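You operate a simulated robot arm through the tools that you are given. There is no shell and no other tool. Be economical: measure what you need, move in short steps, check, and stop when the job is done.

You are at the controls of a simulated two-armed robot. One attempt, no reset.

TASK
Pack the yellow tray with the orange coil, and the strap from the white drawer.
Fine: pass the strap from hand to hand; shut the drawer.
Where things are to end (x, y in the base frame): rope coil within 0.06 m of [0.55, 0.49]; strap within 0.06 m of [0.45, 0.49].

Only the result counts: the job must be done as asked and must still hold three seconds after the hand-in. Knocking over, shifting, dropping, spilling or breaking anything else fails it.

THE ROBOT
Two 7-joint arms with two-finger parallel grippers on one trunk, on a base that drives. Base frame: it is fixed to the floor where the robot stands at the start and does not move with it; the origin is under the middle of the robot, x ahead of it, y to its left, z up. Units: m, degrees, N and s.
The left shoulder is at the start at [0.07, 0.163, 1.02], the right one opposite. Places, roughly: inside of the yellow tray [0.5, 0.5, 0.8]; white drawer of the long table [0.5, 0.9, 0.6]. Payload 3.43 kg a hand.
Tool frame (each hand has its own): the origin (TCP) lies between the finger pads and is the grasp point; the fingertips stand 0.034 m ahead of it; z points along the fingers, y is the line along which they close. Largest opening 0.128 m; finger width 0.024, thickness 0.012; the body of the gripper, 0.048 by 0.13 m, starts 0.096 m behind the TCP.
Orientation is that of the tool frame in the base frame, as a unit quaternion [x, y, z, w]. With the fingers straight down and closing along the base's y, the tool's x points along the base's -x, its y along +y and its z along -z.

THE INTERFACE
- The arms move only by the tool drive_tool. It takes "left_motion", "right_motion" or both (then of equal length, played together; a hand with none holds still); each is a list of rows, each an object of numbers (a shift or turn left out is 0, a gripper value left out holds the last): "claw": the opening in per cent of the stroke, from 0 (shut) to 100 (fully open); "x", "y", "z": the shift along the tool's x, y, z in m; "rx", "ry", "rz": the turn, a rotation vector about the tool's x, y, z in degrees. In form: [{"claw": .., "x": .., "y": .., "z": .., "rx": .., "ry": .., "rz": ..}, ...]. A call has 1 to 20 rows; each row shifts and turns the commanded pose from where the row before left it, along the tool's axes as they then stand. Each row takes 0.2 s and may step no farther than 0.05 m and 8.6 degrees from the row before; otherwise, or with a gripper value out of range, the whole call is refused. Where a pose cannot be reached the arm comes as near as it can. A force on the tool above 90 N (or 10 N above the force at the start of the call, whichever is more), or a blocked arm, ends the call early, and 0.2 s more pass. Each finger travels about 0.153 m/s and halts on what it meets, pressing with about 22 N; the grip force reading is that of the motor and also rises with nothing between the fingers. The clock runs only during rows and for 0.2 s after the last one: add rows that do not move to give the fingers time. The reply holds the time, the measured pose of the TCP, the force on the tool along the base axes, the opening and the grip force, in the units named above and with some noise, with the torque about the TCP (base axes, N m) and any sound that the robot's microphone picked up.
- Cameras (640 x 400 px; columns grow to the right, rows downward): "scene" is now at [0.1135, 0.0527, 1.2629]; the picture's right is [0.67, -0.74, 0.00], its down [-0.42, -0.39, -0.82] and it looks along [0.61, 0.55, -0.57] (base axes); focal length 216 px, centre (320, 200). "left" rides on the left gripper at [0.076, 0.011, -0.16] in its tool frame; the picture's right is [-0.15, 0.99, 0.00], its down [-0.88, -0.13, -0.46] and it looks along [-0.45, -0.07, 0.89] (tool axes); focal length 234 px, centre (320, 200). "right" rides on the right gripper at [0.076, -0.011, -0.16] in its tool frame; the picture's right is [0.15, 0.99, 0.00], its down [-0.88, 0.13, -0.46] and it looks along [-0.45, 0.07, 0.89] (tool axes); focal length 234 px, centre (320, 200).
- get_image(camera): a new picture of that camera. No time passes.
- raise_lower(by): slides the trunk up (or, below 0, down) by that many m; the arms and the scene camera ride with it, the base frame stays. It gives what a move gives, with no picture.
- steer(legs): drives the robot by 1 to 6 legs, each [ahead, left, turn to the left] in m, m and degrees, along the robot's own axes; the way and the turn of a leg run together, so that a leg with both is an arc; at most 1.5 m and 180 degrees a leg. The arms and the cameras ride along, it lands a little off, and it stops where it bumps. It gives what a move gives.
- head_to(pan, tilt): turns the head with the scene camera to pan (to the left, within 86 degrees either way) and tilt (down, from -29 to 69), counted from straight ahead of the robot. It gives what a move gives.
- pixel_to_xyz(camera, pixels): there is no depth. For up to 12 entries [column, row, z] of the newest picture of that camera ("zoom" is the newest enlarged one), the place [x, y] in the base frame at which the ray of that pixel passes the height z, good to about 0.003 m, but the place of the scene camera against the robot may be out by one fixed shift of up to 0.025 m in any direction. No time passes.
- enlarge(camera, box): a new picture of the part [left, top, right, bottom] of that camera's present view, enlarged. No time passes.
- close_job(): hands the job in; it is judged then, once.

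Go step by step. Measure first, check grasps and placings, and put right what went wrong. The budget is 80 turns and 78 pictures, counting those below and the enlarged ones. Unless the task says otherwise, let go and move clear before handing in, and close with one line.

The tools are called after "Emit:" by a JSON object that holds its "method" and its "body". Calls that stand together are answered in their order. drive_tool: Moves the arms, as the interface text tells. Its arguments: {"type":"object","properties":{"left_motion":{"type":"array","items":{"type":"object","properties":{"claw":{"type":"number"},"x":{"type":"number"},"y":{"type":"number"},"z":{"type":"number"},"rx":{"type":"number"},"ry":{"type":"number"},"rz":{"type":"number"}}}},"right_motion":{"type":"array","items":{"type":"object","properties":{"claw":{"type":"number"},"x":{"type":"number"},"y":{"type":"number"},"z":{"type":"number"},"rx":{"type":"number"},"ry":{"type":"number"},"rz":{"type":"number"}}}}},"required":[]} The other tools are called the same way: raise_lower (by) slides the trunk up or down; steer (legs) drives the base; head_to (pan, tilt) turns the head that bears the scene camera; get_image (camera) takes a picture; pixel_to_xyz (camera, pixels) gives the place at which the rays of pixels pass given heights; enlarge (camera, box) takes an enlarged picture of a part of a camera's view; close_job () hands the job in.

At the start:

```text
time_s: 0.0
left_tool_pos: [0.3204, 0.4889, 1.0922]
left_ee_rot: [-0.001, 1.0, 0.0, -0.001]
left_wrist_force: [-0.2, -0.7, -0.1]
left_moment: [0.0, -0.01, -0.02]
left_opening: 0.1282
left_grip_force: 0.1
right_tool_pos: [0.5907, 0.1173, 1.0788]
right_ee_rot: [0.0, 1.0, 0.0, 0.0]
right_wrist_force: [-0.4, -0.3, -0.7]
right_moment: [0.02, 0.01, 0.0]
right_opening: 0.1277
right_grip_force: 0.1
trunk travel left (down, up): [-0.5, 0.44]
robot x, y, heading: [0.0018, 0.0022, -0.1]
head pan, tilt: [42.3, 34.9]
```

scene: 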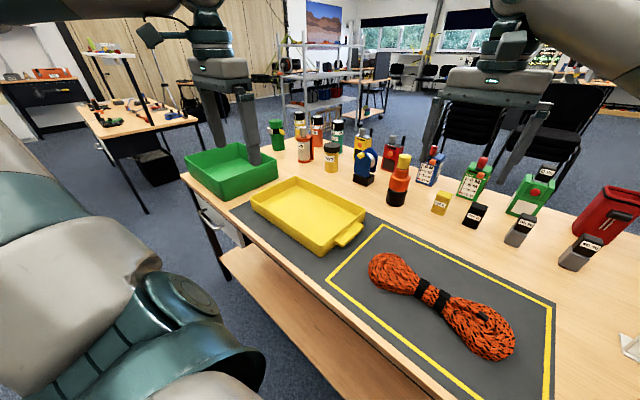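
right: 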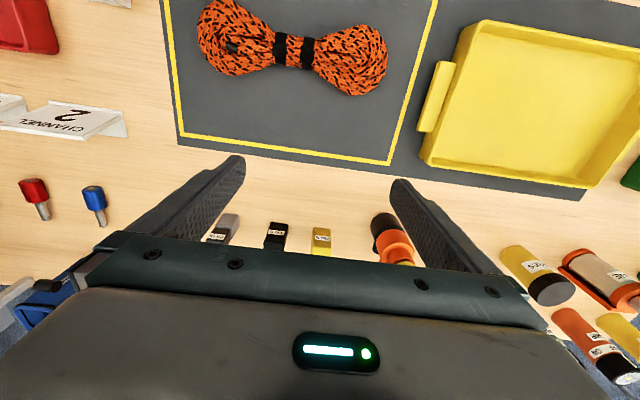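
left: 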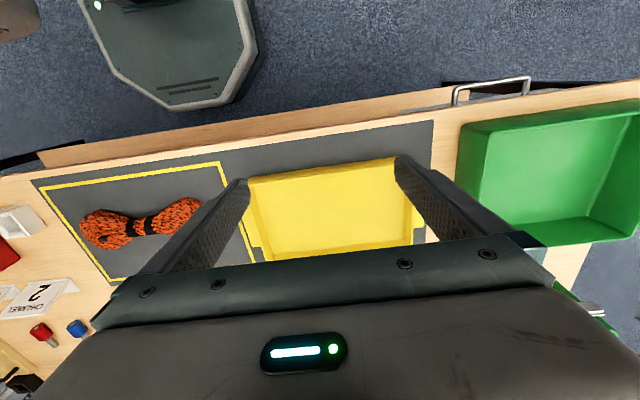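

The coil lies at about scene (437,300), the tray at about (308,213), and a drawer handle shows at left-camera (490,88). I'll measure these first.

Emit:
{"method": "pixel_to_xyz", "body": {"camera": "left", "pixels": [[455, 95, 0.55], [529, 84, 0.55], [490, 90, 0.5], [137, 228, 0.65], [260, 185, 0.64], [248, 178, 0.66], [400, 160, 0.66], [432, 120, 0.618], [470, 125, 0.7]]}}

Emit:
{"method": "pixel_to_xyz", "body": {"camera": "right", "pixels": [[294, 50, 0.65], [200, 30, 0.65], [387, 70, 0.65], [287, 68, 0.65], [300, 33, 0.65], [445, 95, 0.66], [480, 25, 0.66], [425, 160, 0.66], [595, 185, 0.66]]}}

Emit:
{"method": "pixel_to_xyz", "body": {"camera": "scene", "pixels": [[432, 296, 0.65], [370, 265, 0.65], [515, 345, 0.65], [252, 205, 0.67], [292, 178, 0.67], [365, 212, 0.67], [325, 252, 0.67], [200, 215, 0.55], [235, 240, 0.55]]}}

Emit:
{"method": "enlarge", "body": {"camera": "scene", "box": [160, 120, 400, 270]}}

```text
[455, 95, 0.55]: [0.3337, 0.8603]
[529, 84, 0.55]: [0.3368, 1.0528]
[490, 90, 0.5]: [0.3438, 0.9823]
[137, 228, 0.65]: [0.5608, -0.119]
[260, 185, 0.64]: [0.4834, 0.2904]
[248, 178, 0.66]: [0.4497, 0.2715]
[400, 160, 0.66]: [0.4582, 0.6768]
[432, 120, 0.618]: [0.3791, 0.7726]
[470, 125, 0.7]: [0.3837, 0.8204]
```

```text
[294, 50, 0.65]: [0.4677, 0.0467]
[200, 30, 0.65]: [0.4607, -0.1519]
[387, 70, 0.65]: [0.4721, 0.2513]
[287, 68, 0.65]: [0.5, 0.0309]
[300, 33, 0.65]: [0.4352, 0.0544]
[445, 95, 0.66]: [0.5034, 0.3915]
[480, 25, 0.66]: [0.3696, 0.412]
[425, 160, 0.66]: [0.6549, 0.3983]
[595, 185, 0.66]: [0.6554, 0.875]
```

```text
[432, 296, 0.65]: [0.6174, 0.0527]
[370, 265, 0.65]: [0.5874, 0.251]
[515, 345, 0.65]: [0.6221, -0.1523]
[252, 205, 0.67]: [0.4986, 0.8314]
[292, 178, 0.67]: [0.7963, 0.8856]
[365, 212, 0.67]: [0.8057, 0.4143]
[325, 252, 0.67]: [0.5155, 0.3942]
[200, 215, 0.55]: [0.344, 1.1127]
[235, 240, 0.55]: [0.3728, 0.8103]
```

```text
2.67 times, centred on (280, 195) of scene
```

zoom: 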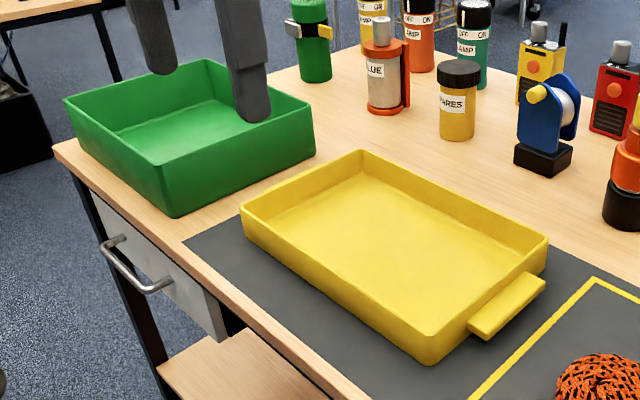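

Triangulating the coil from all three cameras puts the table top near z≈0.79, not the stated 0.618. I'll re-measure at trial heights to pin this down.

Emit:
{"method": "pixel_to_xyz", "body": {"camera": "left", "pixels": [[455, 95, 0.7], [529, 84, 0.7], [455, 95, 0.65], [529, 84, 0.65], [432, 120, 0.79], [34, 181, 0.79], [458, 125, 0.87], [246, 180, 0.83], [395, 160, 0.83], [250, 255, 0.83], [37, 245, 0.79]]}}

Emit:
{"method": "pixel_to_xyz", "body": {"camera": "right", "pixels": [[294, 50, 0.81], [200, 30, 0.81], [387, 70, 0.81], [275, 67, 0.81], [313, 36, 0.81], [445, 125, 0.81], [480, 25, 0.83], [425, 160, 0.83], [595, 185, 0.83], [180, 138, 0.79], [390, 163, 0.79]]}}

Emit:
{"method": "pixel_to_xyz", "body": {"camera": "scene", "pixels": [[432, 296, 0.81], [251, 198, 0.83], [295, 177, 0.83], [365, 210, 0.83], [321, 246, 0.83], [201, 210, 0.7], [220, 229, 0.7], [201, 210, 0.65], [220, 229, 0.65], [384, 224, 0.79], [555, 303, 0.79], [226, 200, 0.79]]}}

```text
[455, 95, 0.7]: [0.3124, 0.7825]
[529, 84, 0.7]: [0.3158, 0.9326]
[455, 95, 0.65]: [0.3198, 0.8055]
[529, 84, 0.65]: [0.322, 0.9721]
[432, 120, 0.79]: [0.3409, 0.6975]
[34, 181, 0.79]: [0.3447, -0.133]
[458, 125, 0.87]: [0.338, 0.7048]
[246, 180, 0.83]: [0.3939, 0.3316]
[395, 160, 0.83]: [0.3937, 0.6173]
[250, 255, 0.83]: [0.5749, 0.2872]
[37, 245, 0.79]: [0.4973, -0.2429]
```

```text
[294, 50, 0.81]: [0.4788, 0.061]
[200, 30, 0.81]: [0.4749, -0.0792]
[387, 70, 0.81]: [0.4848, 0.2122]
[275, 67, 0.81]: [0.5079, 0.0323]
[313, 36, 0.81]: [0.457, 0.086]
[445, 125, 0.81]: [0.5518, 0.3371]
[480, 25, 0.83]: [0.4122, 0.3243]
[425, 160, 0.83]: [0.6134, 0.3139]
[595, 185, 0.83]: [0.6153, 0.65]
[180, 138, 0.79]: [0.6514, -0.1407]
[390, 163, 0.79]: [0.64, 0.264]
```

```text
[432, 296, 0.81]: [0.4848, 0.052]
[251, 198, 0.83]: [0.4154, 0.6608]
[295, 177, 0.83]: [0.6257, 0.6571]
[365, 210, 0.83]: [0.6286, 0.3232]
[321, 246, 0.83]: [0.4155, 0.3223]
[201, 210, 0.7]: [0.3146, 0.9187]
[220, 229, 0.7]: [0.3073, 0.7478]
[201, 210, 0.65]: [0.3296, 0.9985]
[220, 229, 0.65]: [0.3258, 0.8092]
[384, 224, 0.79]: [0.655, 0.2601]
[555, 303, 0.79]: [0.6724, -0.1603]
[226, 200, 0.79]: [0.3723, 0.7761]
```

Views agree now: table top ≈0.79, tray x 0.415–0.625 and y 0.325–0.655, coil waist ≈(0.482,0.056), drawer handle ≈(0.317, 0.78–0.95, 0.68). I'll turn the right hand to close along x and bring it over the coil's waist.

Emit:
{"method": "drive_tool", "body": {"right_motion": [{"rz": -8.2}, {"rz": -8.2}, {"rz": -8.2}, {"rz": -8.2}, {"rz": -8.2}, {"rz": -8.2}, {"rz": -8.2}, {"rz": -8.2}, {"rz": -8.2}, {"rz": -8.2}, {"rz": -8}, {"x": 0.015, "y": 0.027, "z": 0.025}, {"x": 0.015, "y": 0.027, "z": 0.025}, {"x": 0.015, "y": 0.027, "z": 0.025}, {"x": 0.016, "y": 0.027, "z": 0.025}, {}]}}

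Emit:
{"method": "get_image", "body": {"camera": "right"}}

Emit:
{"method": "get_image", "body": {"camera": "scene"}}

```text
time_s: 3.4
left_tool_pos: [0.3212, 0.4888, 1.0937]
left_ee_rot: [-0.001, 1.0, 0.0, 0.0]
left_wrist_force: [-0.3, 0.6, -0.9]
left_moment: [0.0, 0.01, 0.02]
left_opening: 0.1281
left_grip_force: 0.1
right_tool_pos: [0.4815, 0.0563, 0.9782]
right_ee_rot: [0.707, -0.707, 0.001, 0.001]
right_wrist_force: [0.4, -0.4, 0.6]
right_moment: [-0.01, 0.0, 0.03]
right_opening: 0.128
right_grip_force: 0.0
trunk travel left (down, up): [-0.5, 0.44]
robot x, y, heading: [0.0008, 0.0022, -0.2]
head pan, tilt: [42.3, 34.9]
```

```text
73 pictures are left
```

right: 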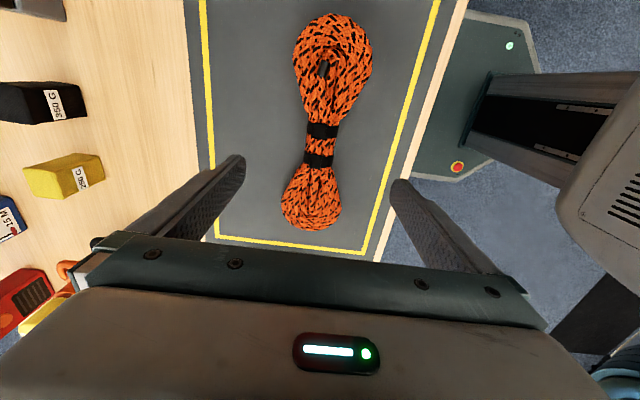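

```text
72 pictures are left
```

scene: 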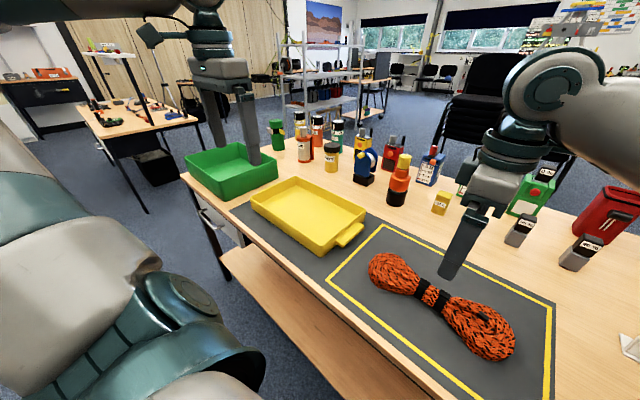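

Emit:
{"method": "pixel_to_xyz", "body": {"camera": "right", "pixels": [[322, 145, 0.81], [306, 145, 0.81], [337, 145, 0.81], [322, 145, 0.83], [320, 15, 0.81], [310, 228, 0.81], [216, 235, 0.79], [362, 252, 0.79]]}}

Emit:
{"method": "pixel_to_xyz", "body": {"camera": "scene", "pixels": [[433, 293, 0.81], [433, 293, 0.83], [384, 224, 0.79], [327, 282, 0.79]]}}

```text
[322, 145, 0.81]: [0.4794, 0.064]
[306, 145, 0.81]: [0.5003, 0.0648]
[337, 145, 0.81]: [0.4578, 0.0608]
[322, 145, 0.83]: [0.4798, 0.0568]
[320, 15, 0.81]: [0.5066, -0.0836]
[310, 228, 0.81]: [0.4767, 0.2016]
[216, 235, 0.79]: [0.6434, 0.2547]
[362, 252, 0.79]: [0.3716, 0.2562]
```

```text
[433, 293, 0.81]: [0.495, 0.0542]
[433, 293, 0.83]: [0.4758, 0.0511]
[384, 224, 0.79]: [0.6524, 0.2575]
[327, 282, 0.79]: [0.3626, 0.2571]
```

The waist is at (0.479, 0.061), right below the hand. I'll descend to about z 0.835 and check.

Emit:
{"method": "drive_tool", "body": {"right_motion": [{"x": -0.004, "y": 0.002, "z": 0.04}, {"z": 0.04}, {"z": 0.035}, {"z": 0.02}, {"z": 0.008}, {}]}}

Emit:
{"method": "get_image", "body": {"camera": "right"}}

Emit:
{"method": "enlarge", "body": {"camera": "scene", "box": [350, 200, 540, 370]}}

```text
time_s: 4.8
left_tool_pos: [0.3197, 0.4871, 1.0922]
left_ee_rot: [0.0, 1.0, 0.0, -0.001]
left_wrist_force: [0.4, -0.2, -0.3]
left_moment: [-0.02, 0.03, 0.01]
left_opening: 0.128
left_grip_force: 0.1
right_tool_pos: [0.4797, 0.0587, 0.8364]
right_ee_rot: [-0.707, 0.707, 0.0, -0.001]
right_wrist_force: [-0.1, -0.3, -1.5]
right_moment: [0.0, 0.01, 0.0]
right_opening: 0.1279
right_grip_force: 0.0
trunk travel left (down, up): [-0.5, 0.44]
robot x, y, heading: [-0.0027, -0.0026, -0.1]
head pan, tilt: [42.3, 34.9]
```

```text
71 pictures are left
```

right: 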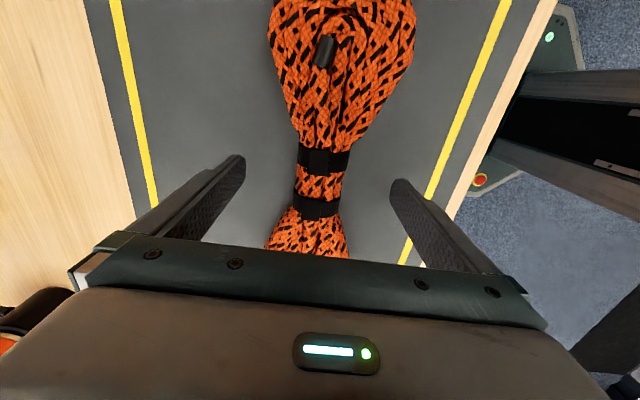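

```text
2.35 times, centred on (445, 285) of scene
```

zoom: 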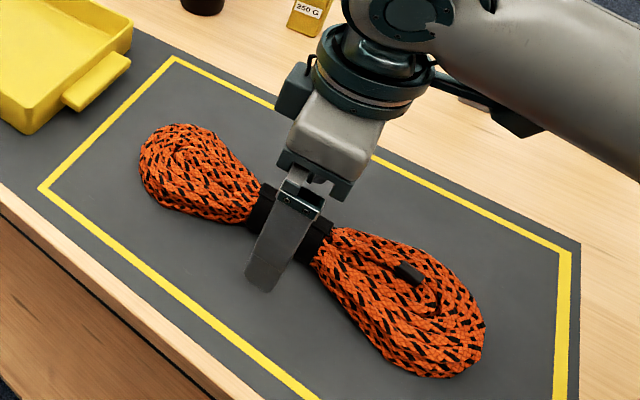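

The fingers straddle the waist cleanly. I'll go down 6 mm more, close, and lift a little.

Emit:
{"method": "drive_tool", "body": {"right_motion": [{"z": 0.006}, {"claw": 0}, {}, {}, {}, {"z": -0.02}, {"z": -0.04}, {"z": -0.04}, {}]}}

Emit:
{"method": "enlarge", "body": {"camera": "scene", "box": [350, 160, 540, 370]}}

```text
time_s: 6.8
left_tool_pos: [0.3221, 0.4873, 1.0923]
left_ee_rot: [0.0, 1.0, 0.0, 0.0]
left_wrist_force: [-0.2, 0.2, 0.8]
left_moment: [-0.02, 0.05, 0.03]
left_opening: 0.1281
left_grip_force: 0.1
right_tool_pos: [0.4808, 0.06, 0.9297]
right_ee_rot: [0.708, -0.707, -0.001, 0.001]
right_wrist_force: [0.4, -0.1, -6.5]
right_moment: [-0.02, 0.01, 0.02]
right_opening: 0.0438
right_grip_force: 22.2
trunk travel left (down, up): [-0.5, 0.44]
robot x, y, heading: [0.0034, -0.0013, 0.1]
head pan, tilt: [42.3, 34.9]
```

```text
1.90 times, centred on (445, 265) of scene
```

zoom: 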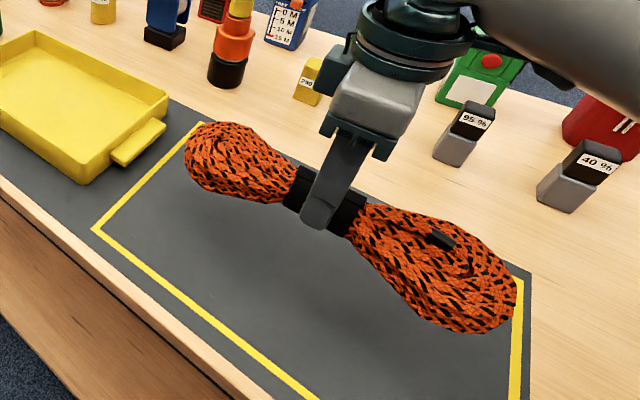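

The coil is held, with an opening of 0.044 and about 6 N of weight. I'll move the left hand away to the left and carry the coil over the tray.

Emit:
{"method": "drive_tool", "body": {"left_motion": [{"y": 0.04}, {"y": 0.04}, {"y": 0.04}, {"y": 0.04}, {"y": 0.04}, {"y": 0.04}, {}, {}, {}, {}, {}, {}, {}], "right_motion": [{"z": -0.035}, {"z": -0.035}, {"x": -0.043, "y": -0.007}, {"x": -0.043, "y": -0.007}, {"x": -0.043, "y": -0.007}, {"x": -0.043, "y": -0.007}, {"x": -0.043, "y": -0.007}, {"x": -0.043, "y": -0.007}, {"x": -0.043, "y": -0.007}, {"x": -0.043, "y": -0.007}, {"x": -0.043, "y": -0.007}, {"x": -0.043, "y": -0.007}, {}]}}

Emit:
{"method": "get_image", "body": {"camera": "scene"}}

Emit:
{"method": "get_image", "body": {"camera": "right"}}

```text
time_s: 9.6
left_tool_pos: [0.3206, 0.7284, 1.0924]
left_ee_rot: [0.0, 1.0, 0.0, 0.0]
left_wrist_force: [0.2, 0.3, 0.5]
left_moment: [0.0, 0.02, 0.02]
left_opening: 0.1283
left_grip_force: 0.1
right_tool_pos: [0.5192, 0.279, 1.0006]
right_ee_rot: [0.707, -0.707, -0.001, 0.0]
right_wrist_force: [-0.5, 0.1, -5.4]
right_moment: [-0.01, -0.03, -0.01]
right_opening: 0.0438
right_grip_force: 21.6
right hand out of reach, approached as far as the arm can: row 8, 9, 10, 11, 12
trunk travel left (down, up): [-0.5, 0.44]
robot x, y, heading: [-0.0014, 0.002, 0.0]
head pan, tilt: [42.3, 34.9]
```

```text
68 pictures are left
```

scene: 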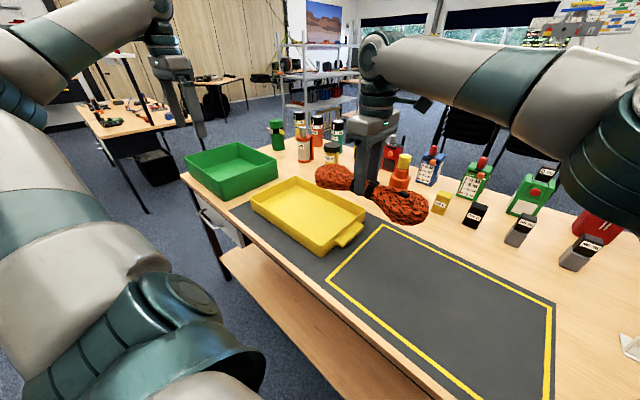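

```text
67 pictures are left
```

right: 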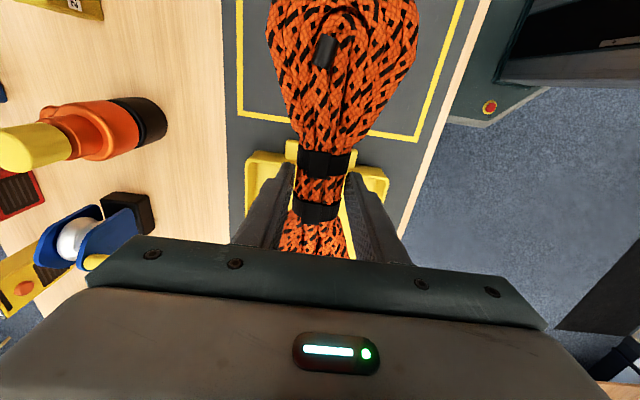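

The right arm ran out of reach at y≈0.28, so I'll drive the base 0.25 m left along the table. The hands are high and clear of everything.

Emit:
{"method": "steer", "body": {"legs": [[0, 0.25, 0]]}}

Emit:
{"method": "get_image", "body": {"camera": "scene"}}

Emit:
{"method": "get_image", "body": {"camera": "left"}}

```text
time_s: 11.4
left_tool_pos: [0.3185, 0.9796, 1.0934]
left_ee_rot: [-0.001, 1.0, 0.0, 0.001]
left_wrist_force: [-0.9, 0.4, -0.6]
left_moment: [-0.03, 0.0, -0.02]
left_opening: 0.1279
left_grip_force: 0.0
right_tool_pos: [0.518, 0.5298, 0.9991]
right_ee_rot: [0.708, -0.707, 0.0, 0.001]
right_wrist_force: [-0.3, -0.4, -6.0]
right_moment: [-0.01, -0.03, -0.01]
right_opening: 0.0438
right_grip_force: 22.2
trunk travel left (down, up): [-0.5, 0.44]
robot x, y, heading: [0.0009, 0.2447, -0.1]
head pan, tilt: [42.3, 34.9]
```

```text
66 pictures are left
```

scene: 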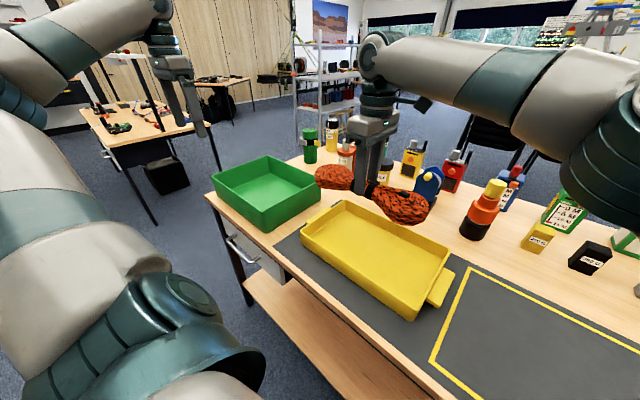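

```text
65 pictures are left
```

left: 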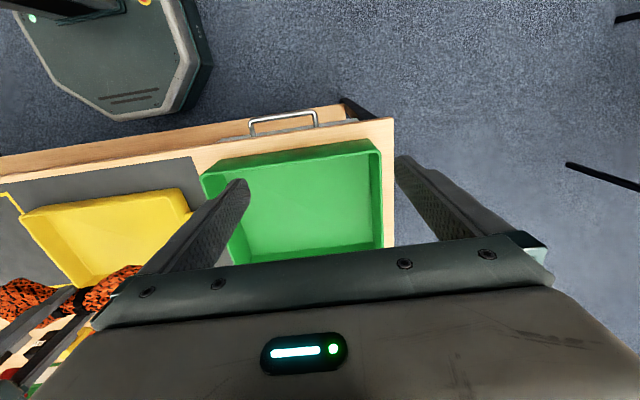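

The hand is now at (0.518,0.530). I'll shift to (0.55,0.49) and re-measure the tray rim corners in the new scene picture.

Emit:
{"method": "drive_tool", "body": {"right_motion": [{"x": 0.02, "y": -0.016}, {"x": 0.02, "y": -0.016}, {}]}}

Emit:
{"method": "pixel_to_xyz", "body": {"camera": "scene", "pixels": [[301, 239, 0.83], [343, 201, 0.83], [453, 250, 0.83], [410, 313, 0.83], [318, 236, 0.8], [345, 217, 0.8], [436, 259, 0.8], [402, 300, 0.8]]}}

Emit:
{"method": "get_image", "body": {"camera": "right"}}

```text
time_s: 12.2
left_tool_pos: [0.3188, 0.9791, 1.0934]
left_ee_rot: [-0.001, 1.0, -0.001, 0.0]
left_wrist_force: [-0.5, -0.3, -0.2]
left_moment: [-0.01, 0.0, 0.02]
left_opening: 0.1277
left_grip_force: 0.1
right_tool_pos: [0.5497, 0.4912, 0.9997]
right_ee_rot: [0.707, -0.707, 0.0, 0.001]
right_wrist_force: [-0.3, 0.1, -5.6]
right_moment: [-0.01, -0.02, 0.01]
right_opening: 0.0438
right_grip_force: 21.5
trunk travel left (down, up): [-0.5, 0.44]
robot x, y, heading: [-0.0033, 0.2503, 0.1]
head pan, tilt: [42.3, 34.9]
```

```text
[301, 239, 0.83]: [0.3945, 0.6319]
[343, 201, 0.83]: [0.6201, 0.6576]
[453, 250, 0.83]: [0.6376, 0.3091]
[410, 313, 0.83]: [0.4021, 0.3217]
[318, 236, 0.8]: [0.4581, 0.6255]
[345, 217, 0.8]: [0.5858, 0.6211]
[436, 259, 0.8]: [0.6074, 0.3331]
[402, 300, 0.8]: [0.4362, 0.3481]
```

```text
64 pictures are left
```

right: 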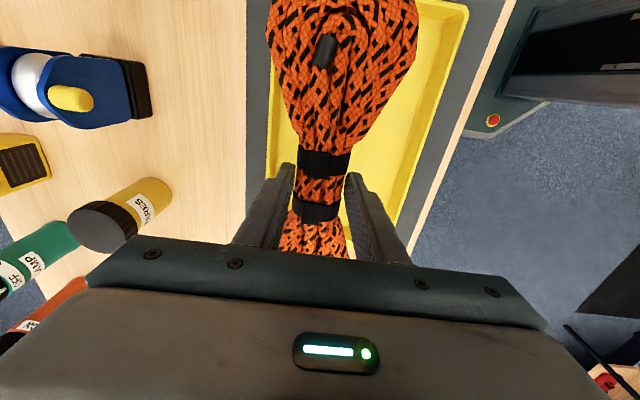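

The coil is aligned with the tray. I'll move 6 mm in x, lower until it rests on the tray floor, open partly and rise.

Emit:
{"method": "drive_tool", "body": {"right_motion": [{"y": 0.006, "z": 0.04}, {"z": 0.04}, {"z": 0.04}, {"z": 0.02}, {"z": 0.01}, {"z": 0.008}, {}]}}

Emit:
{"method": "get_image", "body": {"camera": "scene"}}

```text
time_s: 13.8
left_tool_pos: [0.3186, 0.9785, 1.0931]
left_ee_rot: [-0.001, 1.0, -0.001, -0.001]
left_wrist_force: [-0.2, -0.5, -0.3]
left_moment: [0.0, 0.0, 0.03]
left_opening: 0.128
left_grip_force: 0.1
right_tool_pos: [0.5448, 0.4904, 0.8416]
right_ee_rot: [-0.707, 0.707, 0.001, 0.001]
right_wrist_force: [-0.7, -0.5, -6.2]
right_moment: [0.03, 0.02, 0.01]
right_opening: 0.044
right_grip_force: 22.1
trunk travel left (down, up): [-0.5, 0.44]
robot x, y, heading: [0.0016, 0.2486, 0.2]
head pan, tilt: [42.3, 34.9]
```

```text
63 pictures are left
```

scene: 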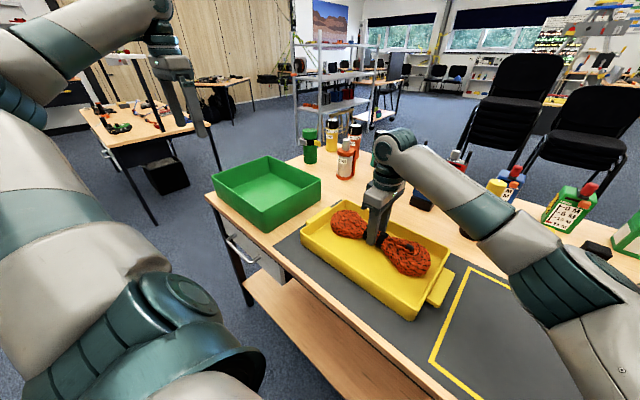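

The coil is in the tray and forces show no snag. I'll lower 4 mm, open to 60 %, and rise.

Emit:
{"method": "drive_tool", "body": {"right_motion": [{"z": 0.004}, {"claw": 62}, {}, {}, {"z": -0.02}, {"z": -0.04}, {"z": -0.05}, {"z": -0.05}, {}]}}

Emit:
{"method": "get_image", "body": {"camera": "scene"}}

Emit:
{"method": "get_image", "body": {"camera": "right"}}

```text
time_s: 15.8
left_tool_pos: [0.3191, 0.9784, 1.0938]
left_ee_rot: [-0.001, 1.0, -0.001, 0.0]
left_wrist_force: [0.4, 0.1, 0.1]
left_moment: [0.01, -0.02, -0.01]
left_opening: 0.1278
left_grip_force: 0.0
right_tool_pos: [0.5448, 0.4899, 0.9988]
right_ee_rot: [-0.707, 0.707, 0.001, 0.0]
right_wrist_force: [0.1, -0.4, -0.9]
right_moment: [-0.05, 0.0, 0.01]
right_opening: 0.0793
right_grip_force: 0.0
trunk travel left (down, up): [-0.5, 0.44]
robot x, y, heading: [-0.0017, 0.2481, 0.1]
head pan, tilt: [42.3, 34.9]
```

```text
62 pictures are left
```

scene: 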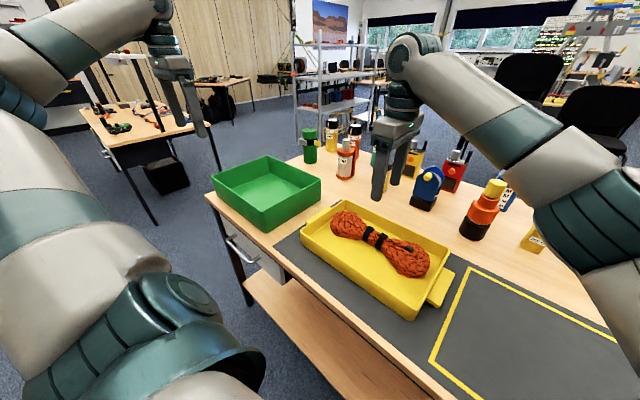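

```text
61 pictures are left
```

right: 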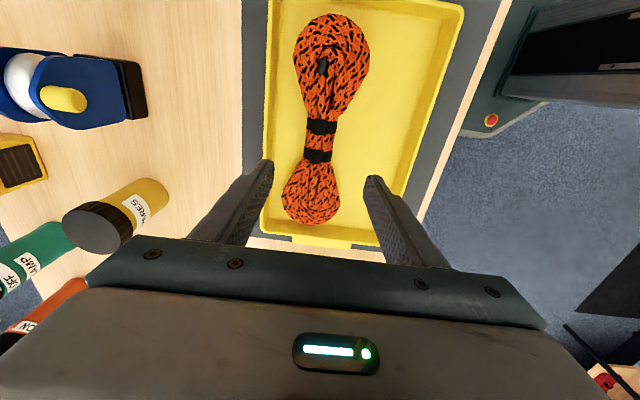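

The coil rests in the tray at about (0.545,0.49). Next is the drawer: I'll raise the right hand, back the base off and go slightly left for room, and point the head at the handle.

Emit:
{"method": "drive_tool", "body": {"right_motion": [{"z": -0.04}, {"z": -0.04}, {}]}}

Emit:
{"method": "steer", "body": {"legs": [[-0.22, 0, 0], [0, 0.1, 0]]}}

Emit:
{"method": "head_to", "body": {"pan": 50, "tilt": 40}}

Emit:
{"method": "get_image", "body": {"camera": "scene"}}

Emit:
{"method": "get_image", "body": {"camera": "left"}}

```text
time_s: 16.6
left_tool_pos: [0.3195, 0.9787, 1.0939]
left_ee_rot: [-0.001, 1.0, 0.0, 0.0]
left_wrist_force: [1.4, -0.1, -0.2]
left_moment: [-0.01, 0.0, 0.02]
left_opening: 0.1279
left_grip_force: 0.1
right_tool_pos: [0.5449, 0.4889, 1.0768]
right_ee_rot: [-0.707, 0.707, 0.0, 0.0]
right_wrist_force: [-0.4, -0.2, -0.1]
right_moment: [-0.02, 0.02, 0.04]
right_opening: 0.0793
right_grip_force: 0.1
trunk travel left (down, up): [-0.5, 0.44]
robot x, y, heading: [0.001, 0.2508, -0.1]
head pan, tilt: [42.3, 34.9]
```

```text
time_s: 19.1
left_tool_pos: [0.099, 1.0798, 1.093]
left_ee_rot: [0.0, 1.0, 0.0, 0.0]
left_wrist_force: [0.0, 0.4, -1.0]
left_moment: [-0.03, 0.03, 0.04]
left_opening: 0.1281
left_grip_force: 0.1
right_tool_pos: [0.3249, 0.5906, 1.0784]
right_ee_rot: [0.707, -0.707, 0.0, 0.0]
right_wrist_force: [0.0, -0.6, 0.1]
right_moment: [-0.01, 0.0, -0.03]
right_opening: 0.0794
right_grip_force: 0.0
trunk travel left (down, up): [-0.5, 0.44]
robot x, y, heading: [-0.2216, 0.3515, 0.2]
head pan, tilt: [42.3, 34.9]
```

```text
time_s: 19.8
left_tool_pos: [0.0988, 1.08, 1.0937]
left_ee_rot: [0.001, 1.0, 0.0, 0.0]
left_wrist_force: [0.9, 1.3, -0.2]
left_moment: [0.0, 0.01, 0.01]
left_opening: 0.128
left_grip_force: 0.1
right_tool_pos: [0.3231, 0.5906, 1.0785]
right_ee_rot: [0.707, -0.707, 0.0, -0.001]
right_wrist_force: [0.0, -0.5, 0.2]
right_moment: [-0.03, 0.01, 0.01]
right_opening: 0.0795
right_grip_force: 0.0
trunk travel left (down, up): [-0.5, 0.44]
robot x, y, heading: [-0.2197, 0.3482, -0.0]
head pan, tilt: [50.0, 40.0]
```

```text
60 pictures are left
```

scene: 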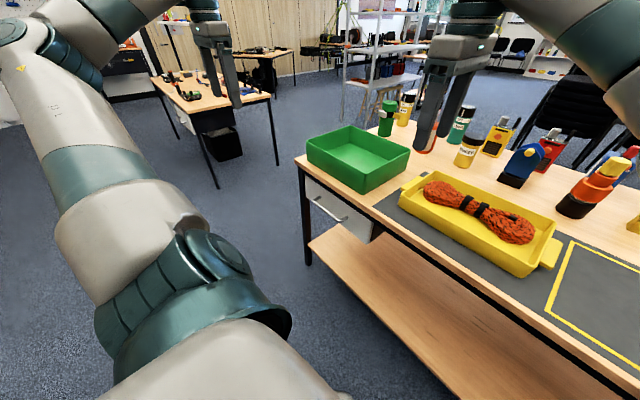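

```text
59 pictures are left
```

left: 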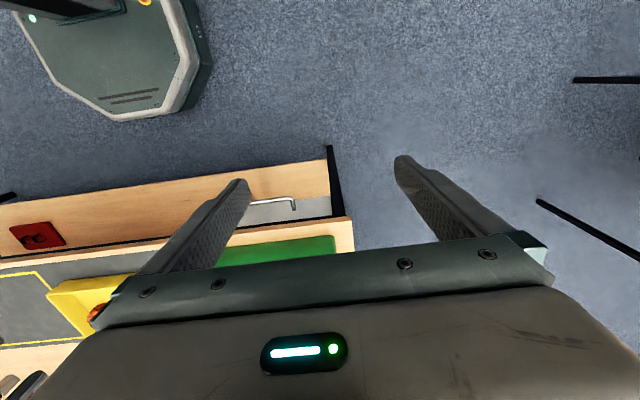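

The handle now shows at scene (330,210). I'll zoom in and triangulate it with the left camera.

Emit:
{"method": "enlarge", "body": {"camera": "scene", "box": [280, 150, 420, 270]}}

Emit:
{"method": "enlarge", "body": {"camera": "left", "box": [200, 130, 380, 270]}}

```text
3.33 times, centred on (350, 210) of scene
```

zoom: 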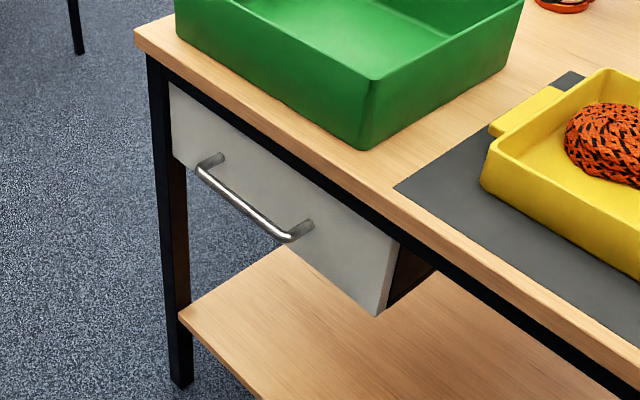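

```text
2.86 times, centred on (290, 200) of left
```

zoom: 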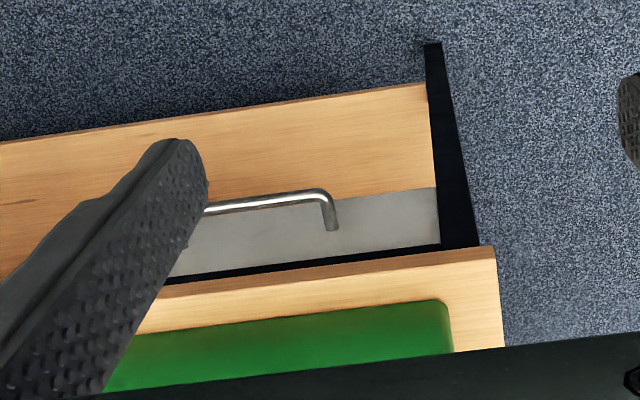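

Emit:
{"method": "pixel_to_xyz", "body": {"camera": "left", "pixels": [[291.8, 197.2, 0.72], [291.8, 197.2, 0.7], [291.8, 197.2, 0.68], [291.8, 197.2, 0.66], [331, 216.5, 0.79], [351, 216, 0.79], [333, 216, 0.77]]}}

Emit:
{"method": "pixel_to_xyz", "body": {"camera": "scene", "pixels": [[313.4, 201.6, 0.72], [313.4, 201.6, 0.7], [313.4, 201.6, 0.68], [313.4, 201.6, 0.66], [341.9, 221.4, 0.72], [341.9, 221.4, 0.7], [341.9, 221.4, 0.68], [341.9, 221.4, 0.66], [294, 162, 0.79], [375, 205, 0.79], [367, 244, 0.64], [306, 178, 0.77]]}}

```text
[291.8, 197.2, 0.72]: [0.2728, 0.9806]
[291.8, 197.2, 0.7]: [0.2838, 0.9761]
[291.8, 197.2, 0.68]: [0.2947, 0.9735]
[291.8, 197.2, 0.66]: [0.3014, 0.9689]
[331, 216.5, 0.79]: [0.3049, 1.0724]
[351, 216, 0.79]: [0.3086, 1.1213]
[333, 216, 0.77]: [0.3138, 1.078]
```

```text
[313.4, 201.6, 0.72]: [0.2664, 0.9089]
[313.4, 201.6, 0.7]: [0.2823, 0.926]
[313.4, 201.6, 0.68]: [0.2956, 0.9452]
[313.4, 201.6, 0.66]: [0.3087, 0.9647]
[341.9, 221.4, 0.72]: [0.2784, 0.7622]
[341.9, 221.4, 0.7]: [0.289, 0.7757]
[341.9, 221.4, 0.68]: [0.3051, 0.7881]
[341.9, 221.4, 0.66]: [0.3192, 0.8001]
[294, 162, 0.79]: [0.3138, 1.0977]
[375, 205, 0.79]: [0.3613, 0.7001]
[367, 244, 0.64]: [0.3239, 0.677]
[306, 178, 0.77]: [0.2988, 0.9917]
```

The handle is about x≈0.30, y 0.81–0.97, z≈0.67. I'll turn the left hand to point forward (+x) with the fingers closing vertically; translation comes after a check.

Emit:
{"method": "drive_tool", "body": {"left_motion": [{"rx": -4.95, "ry": -4.95, "rz": 4.95}, {"rx": -4.95, "ry": -4.95, "rz": 4.95}, {"rx": -4.95, "ry": -4.95, "rz": 4.95}, {"rx": -4.95, "ry": -4.95, "rz": 4.95}, {"rx": -4.95, "ry": -4.95, "rz": 4.95}, {"rx": -4.95, "ry": -4.95, "rz": 4.95}, {"rx": -4.95, "ry": -4.95, "rz": 4.95}, {"rx": -4.95, "ry": -4.95, "rz": 4.95}, {"rx": -4.95, "ry": -4.95, "rz": 4.95}, {"rx": -4.95, "ry": -4.95, "rz": 4.95}, {"rx": -4.95, "ry": -4.95, "rz": 4.95}, {"rx": -4.95, "ry": -4.95, "rz": 4.95}, {"rx": -4.95, "ry": -4.95, "rz": 4.95}, {"rx": -4.95, "ry": -4.95, "rz": 4.95}, {}]}}

```text
time_s: 22.9
left_tool_pos: [0.0991, 1.0774, 1.0934]
left_ee_rot: [0.5, 0.499, 0.501, 0.5]
left_wrist_force: [-0.5, 0.4, -0.3]
left_moment: [0.0, 0.02, -0.02]
left_opening: 0.128
left_grip_force: 0.1
right_tool_pos: [0.3245, 0.5887, 1.0791]
right_ee_rot: [-0.707, 0.707, 0.001, 0.001]
right_wrist_force: [-0.6, 0.3, 0.6]
right_moment: [0.01, 0.04, 0.01]
right_opening: 0.0794
right_grip_force: 0.1
trunk travel left (down, up): [-0.5, 0.44]
robot x, y, heading: [-0.2217, 0.3527, -0.1]
head pan, tilt: [50.0, 40.0]
```

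The orientation is reached exactly. I'll move down and across to a pre-grasp about 0.15 m in front of the handle.

Emit:
{"method": "drive_tool", "body": {"left_motion": [{"x": -0.018, "y": -0.042, "z": 0.003}, {"x": -0.018, "y": -0.042, "z": 0.003}, {"x": -0.018, "y": -0.042, "z": 0.003}, {"x": -0.018, "y": -0.042, "z": 0.003}, {"x": -0.018, "y": -0.042, "z": 0.003}, {"x": -0.018, "y": -0.042, "z": 0.003}, {"x": -0.018, "y": -0.042, "z": 0.003}, {"x": -0.018, "y": -0.042, "z": 0.003}, {"x": -0.018, "y": -0.042, "z": 0.003}, {"x": -0.018, "y": -0.042, "z": 0.003}, {}]}}

Emit:
{"method": "get_image", "body": {"camera": "left"}}

Emit:
{"method": "get_image", "body": {"camera": "scene"}}

```text
time_s: 25.4
left_tool_pos: [0.1939, 0.9018, 0.7274]
left_ee_rot: [0.503, 0.502, 0.498, 0.497]
left_wrist_force: [0.1, -0.9, -0.1]
left_moment: [-0.02, 0.01, -0.02]
left_opening: 0.128
left_grip_force: 0.0
left hand out of reach, approached as far as the arm can: row 7, 8, 9, 10
right_tool_pos: [0.3234, 0.5893, 1.0778]
right_ee_rot: [0.708, -0.707, -0.001, 0.0]
right_wrist_force: [-0.8, 0.3, 0.3]
right_moment: [0.01, -0.01, -0.01]
right_opening: 0.0794
right_grip_force: 0.0
trunk travel left (down, up): [-0.5, 0.44]
robot x, y, heading: [-0.2174, 0.3513, -0.0]
head pan, tilt: [50.0, 40.0]
```

```text
56 pictures are left
```

left: 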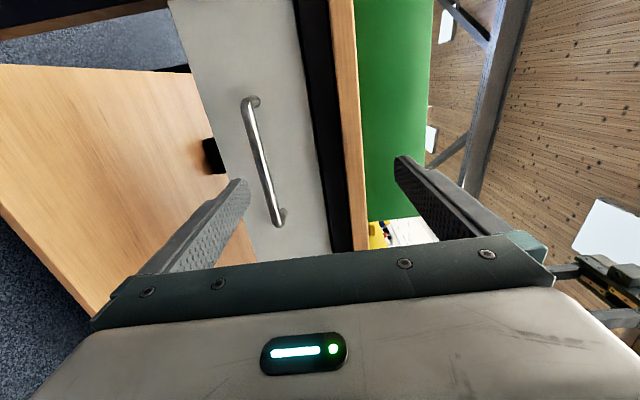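

```text
55 pictures are left
```

scene: 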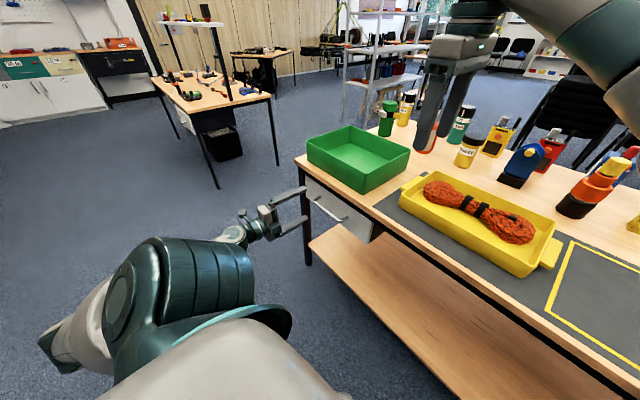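

The hand camera places the handle at z≈0.66, y 0.82–0.97. The arm stopped at z 0.727, so I'll lower the trunk 0.067 m to match.

Emit:
{"method": "raise_lower", "body": {"by": -0.067}}

Emit:
{"method": "get_image", "body": {"camera": "left"}}

```text
time_s: 26.4
left_tool_pos: [0.1936, 0.9008, 0.6606]
left_ee_rot: [0.502, 0.503, 0.498, 0.497]
left_wrist_force: [-0.9, 0.3, 0.8]
left_moment: [0.01, 0.0, -0.03]
left_opening: 0.128
left_grip_force: 0.1
right_tool_pos: [0.3243, 0.5886, 1.0121]
right_ee_rot: [0.708, -0.707, -0.001, -0.001]
right_wrist_force: [0.0, -0.2, 0.3]
right_moment: [-0.01, 0.0, 0.02]
right_opening: 0.0795
right_grip_force: 0.0
trunk travel left (down, up): [-0.433, 0.507]
robot x, y, heading: [-0.2214, 0.3476, 0.1]
head pan, tilt: [50.0, 40.0]
```

```text
54 pictures are left
```

left: 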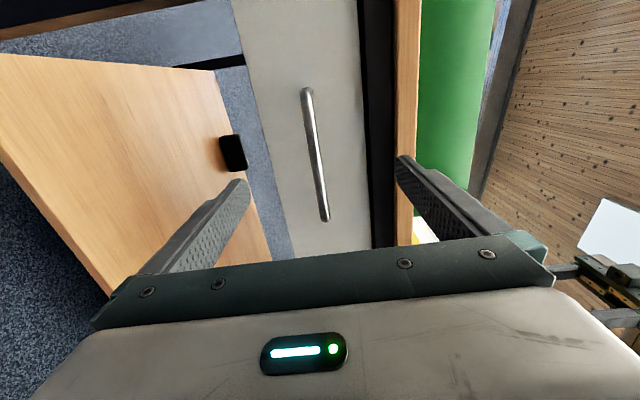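

The bar is centred between the fingers. I'll advance 0.09 m.

Emit:
{"method": "drive_tool", "body": {"left_motion": [{"z": 0.03}, {"z": 0.03}, {"z": 0.02}, {"z": 0.01}, {}]}}

Emit:
{"method": "get_image", "body": {"camera": "left"}}

Emit:
{"method": "enlarge", "body": {"camera": "scene", "box": [240, 120, 420, 270]}}

```text
time_s: 27.6
left_tool_pos: [0.2723, 0.9224, 0.6778]
left_ee_rot: [0.504, 0.503, 0.497, 0.497]
left_wrist_force: [-0.1, -0.8, 0.1]
left_moment: [0.0, 0.01, 0.01]
left_opening: 0.1278
left_grip_force: 0.2
left hand out of reach, approached as far as the arm can: row 1, 2, 3, 4
right_tool_pos: [0.3241, 0.5887, 1.011]
right_ee_rot: [-0.707, 0.707, 0.0, 0.0]
right_wrist_force: [-0.5, -0.4, 1.5]
right_moment: [-0.03, 0.02, 0.0]
right_opening: 0.0793
right_grip_force: 0.1
trunk travel left (down, up): [-0.433, 0.507]
robot x, y, heading: [-0.2183, 0.3492, -0.1]
head pan, tilt: [50.0, 40.0]
```

```text
53 pictures are left
```

left: 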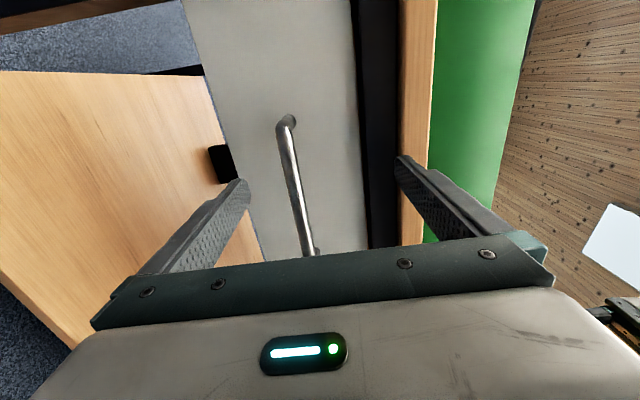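

```text
2.67 times, centred on (330, 195) of scene
```

zoom: 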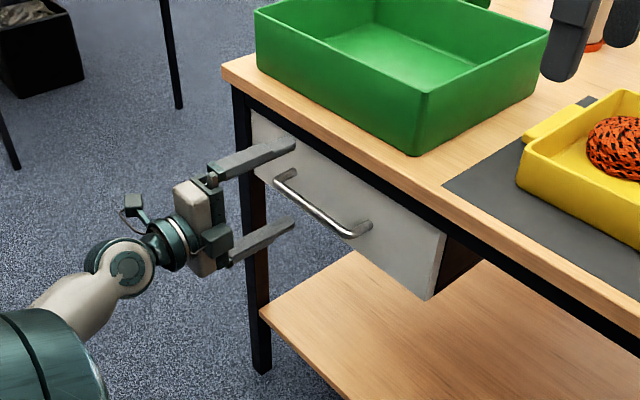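

The arm is at a joint limit low down (it drifted to z 0.678). I'll back off, raise the right hand, and lower the trunk another 0.12 m so the left arm works higher relative to its shoulder.

Emit:
{"method": "drive_tool", "body": {"left_motion": [{"z": -0.04}, {"z": -0.04}, {}, {}], "right_motion": [{"z": -0.045}, {"z": -0.045}, {"z": -0.03}, {}]}}

Emit:
{"method": "raise_lower", "body": {"by": -0.12}}

```text
time_s: 28.8
left_tool_pos: [0.192, 0.9203, 0.6808]
left_ee_rot: [0.502, 0.504, 0.498, 0.496]
left_wrist_force: [-0.1, -0.4, -0.9]
left_moment: [0.0, -0.02, 0.01]
left_opening: 0.128
left_grip_force: 0.1
right_tool_pos: [0.3277, 0.5407, 1.1166]
right_ee_rot: [-0.694, 0.72, 0.018, -0.001]
right_wrist_force: [-0.1, -0.1, 0.2]
right_moment: [0.01, 0.03, 0.02]
right_opening: 0.0794
right_grip_force: 0.0
right hand out of reach, approached as far as the arm can: row 1, 2, 3
trunk travel left (down, up): [-0.433, 0.507]
robot x, y, heading: [-0.2178, 0.3493, -0.0]
head pan, tilt: [50.0, 40.0]
stopped in row 4 (right hand): the arm was blocked; the commanded pose is now the measured one
```

```text
time_s: 30.3
left_tool_pos: [0.1921, 0.9209, 0.5609]
left_ee_rot: [0.502, 0.503, 0.498, 0.496]
left_wrist_force: [0.3, 0.1, 0.0]
left_moment: [0.0, 0.0, -0.01]
left_opening: 0.1279
left_grip_force: 0.0
right_tool_pos: [0.3256, 0.5414, 0.9968]
right_ee_rot: [-0.695, 0.719, 0.016, -0.001]
right_wrist_force: [0.2, -0.4, 0.6]
right_moment: [0.0, -0.01, 0.01]
right_opening: 0.0795
right_grip_force: 0.0
trunk travel left (down, up): [-0.313, 0.627]
robot x, y, heading: [-0.222, 0.3511, 0.2]
head pan, tilt: [50.0, 40.0]
```

Now I'll raise the left hand back to z 0.66 and y 0.895.

Emit:
{"method": "drive_tool", "body": {"left_motion": [{"x": -0.006, "y": 0.025}, {"x": -0.006, "y": 0.025}, {"x": -0.006, "y": 0.025}, {"x": -0.006, "y": 0.024}, {}]}}

Emit:
{"method": "get_image", "body": {"camera": "left"}}

Emit:
{"method": "get_image", "body": {"camera": "scene"}}

```text
time_s: 31.5
left_tool_pos: [0.1951, 0.8978, 0.6594]
left_ee_rot: [0.502, 0.504, 0.497, 0.498]
left_wrist_force: [0.4, -0.3, 0.9]
left_moment: [-0.01, -0.01, 0.0]
left_opening: 0.1282
left_grip_force: 0.1
right_tool_pos: [0.3268, 0.5421, 0.9969]
right_ee_rot: [-0.694, 0.72, 0.016, 0.001]
right_wrist_force: [0.7, 0.6, 0.0]
right_moment: [0.0, 0.0, 0.01]
right_opening: 0.0794
right_grip_force: 0.1
trunk travel left (down, up): [-0.313, 0.627]
robot x, y, heading: [-0.2213, 0.3513, -0.1]
head pan, tilt: [50.0, 40.0]
```

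```text
51 pictures are left
```

left: 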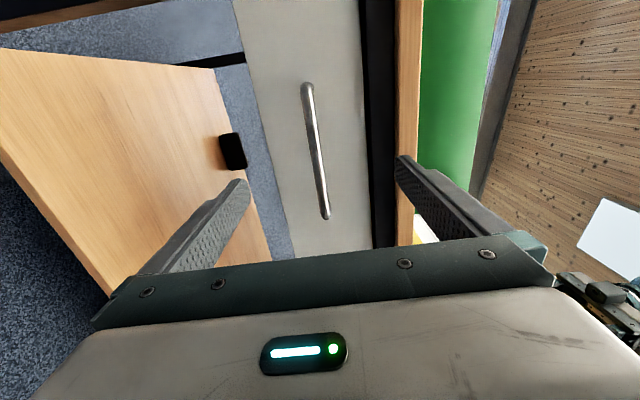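

```text
50 pictures are left
```

scene: 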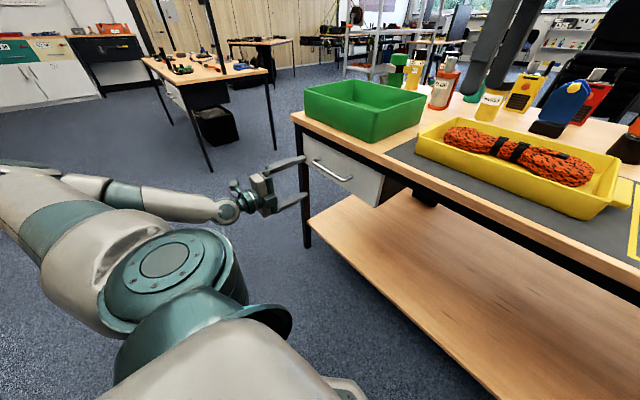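

The pose is reachable now and the bar is centred, so I'll advance again.

Emit:
{"method": "drive_tool", "body": {"left_motion": [{"z": 0.03}, {"z": 0.03}, {"z": 0.02}, {"z": 0.01}, {}]}}

Emit:
{"method": "get_image", "body": {"camera": "left"}}

Emit:
{"method": "enlarge", "body": {"camera": "scene", "box": [230, 120, 420, 230]}}

```text
time_s: 32.7
left_tool_pos: [0.2848, 0.8967, 0.6578]
left_ee_rot: [0.502, 0.504, 0.497, 0.497]
left_wrist_force: [-0.2, -0.3, -0.9]
left_moment: [-0.02, 0.01, 0.0]
left_opening: 0.1282
left_grip_force: 0.1
right_tool_pos: [0.3257, 0.5413, 0.9972]
right_ee_rot: [-0.694, 0.72, 0.017, 0.001]
right_wrist_force: [-0.6, 0.2, -0.5]
right_moment: [0.01, 0.0, 0.03]
right_opening: 0.0794
right_grip_force: 0.0
trunk travel left (down, up): [-0.313, 0.627]
robot x, y, heading: [-0.2265, 0.3501, 0.0]
head pan, tilt: [50.0, 40.0]
```

```text
49 pictures are left
```

left: 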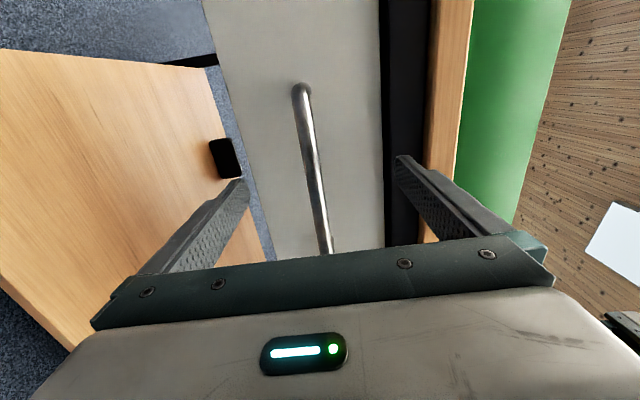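

```text
3.37 times, centred on (325, 175) of scene
```

zoom: 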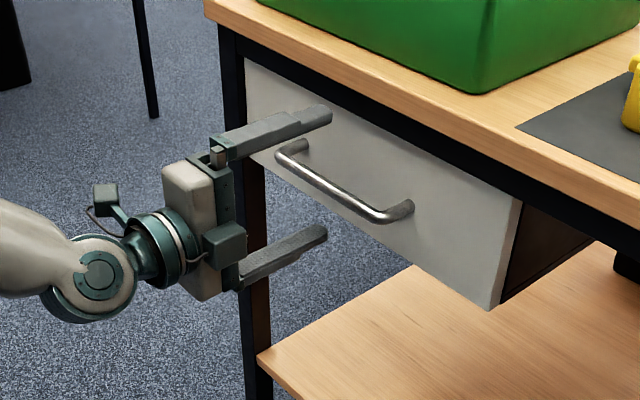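

The bar is between the pads. I'll advance 10 mm more and close.

Emit:
{"method": "drive_tool", "body": {"left_motion": [{"z": 0.01}, {"claw": 0}, {}, {}, {}, {}, {}]}}

Emit:
{"method": "enlarge", "body": {"camera": "scene", "box": [230, 120, 420, 230]}}

```text
time_s: 34.3
left_tool_pos: [0.2928, 0.8963, 0.6529]
left_ee_rot: [0.504, 0.506, 0.494, 0.496]
left_wrist_force: [-7.1, -8.3, -30.4]
left_moment: [0.33, 0.35, 0.87]
left_opening: 0.0135
left_grip_force: 45.2
right_tool_pos: [0.3276, 0.5438, 0.995]
right_ee_rot: [-0.694, 0.719, 0.017, -0.002]
right_wrist_force: [0.2, -0.4, -0.7]
right_moment: [-0.02, 0.02, -0.02]
right_opening: 0.0791
right_grip_force: 0.2
trunk travel left (down, up): [-0.313, 0.627]
robot x, y, heading: [-0.2189, 0.3516, 0.1]
head pan, tilt: [50.0, 40.0]
```

```text
3.37 times, centred on (325, 175) of scene
```

zoom: 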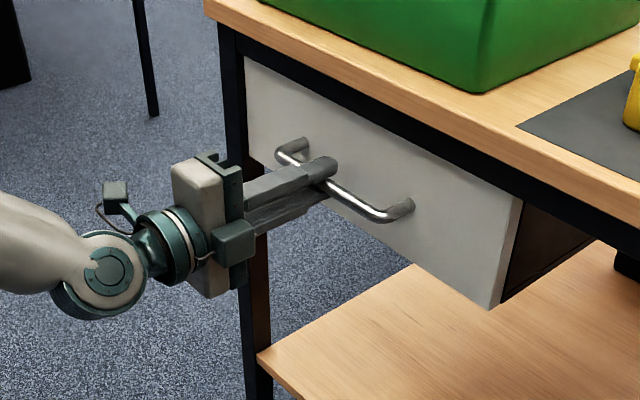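

The bar is gripped (opening 0.0135) with a −30 N preload in z. I'll ease it 8 mm down, then pull slowly with the arm.

Emit:
{"method": "drive_tool", "body": {"left_motion": [{"y": -0.007}, {"z": -0.01}, {"z": -0.015}, {"z": -0.02}, {"z": -0.02}, {"z": -0.02}, {}]}}

Emit:
{"method": "get_image", "body": {"camera": "scene"}}

```text
time_s: 35.9
left_tool_pos: [0.2066, 0.8971, 0.6527]
left_ee_rot: [0.502, 0.502, 0.499, 0.497]
left_wrist_force: [-1.3, -0.3, 10.9]
left_moment: [-0.04, -0.22, -0.61]
left_opening: 0.0135
left_grip_force: 45.4
right_tool_pos: [0.3254, 0.5411, 0.9976]
right_ee_rot: [-0.694, 0.719, 0.016, -0.001]
right_wrist_force: [-0.6, -0.3, -0.9]
right_moment: [0.01, -0.04, 0.03]
right_opening: 0.0794
right_grip_force: 0.0
trunk travel left (down, up): [-0.313, 0.627]
robot x, y, heading: [-0.2174, 0.3491, 0.0]
head pan, tilt: [50.0, 40.0]
```

```text
46 pictures are left
```

scene: 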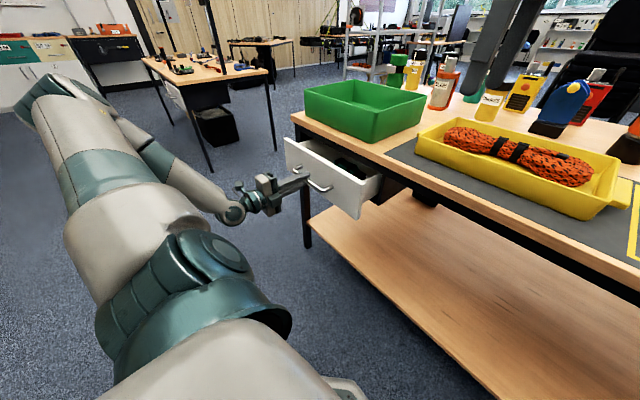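

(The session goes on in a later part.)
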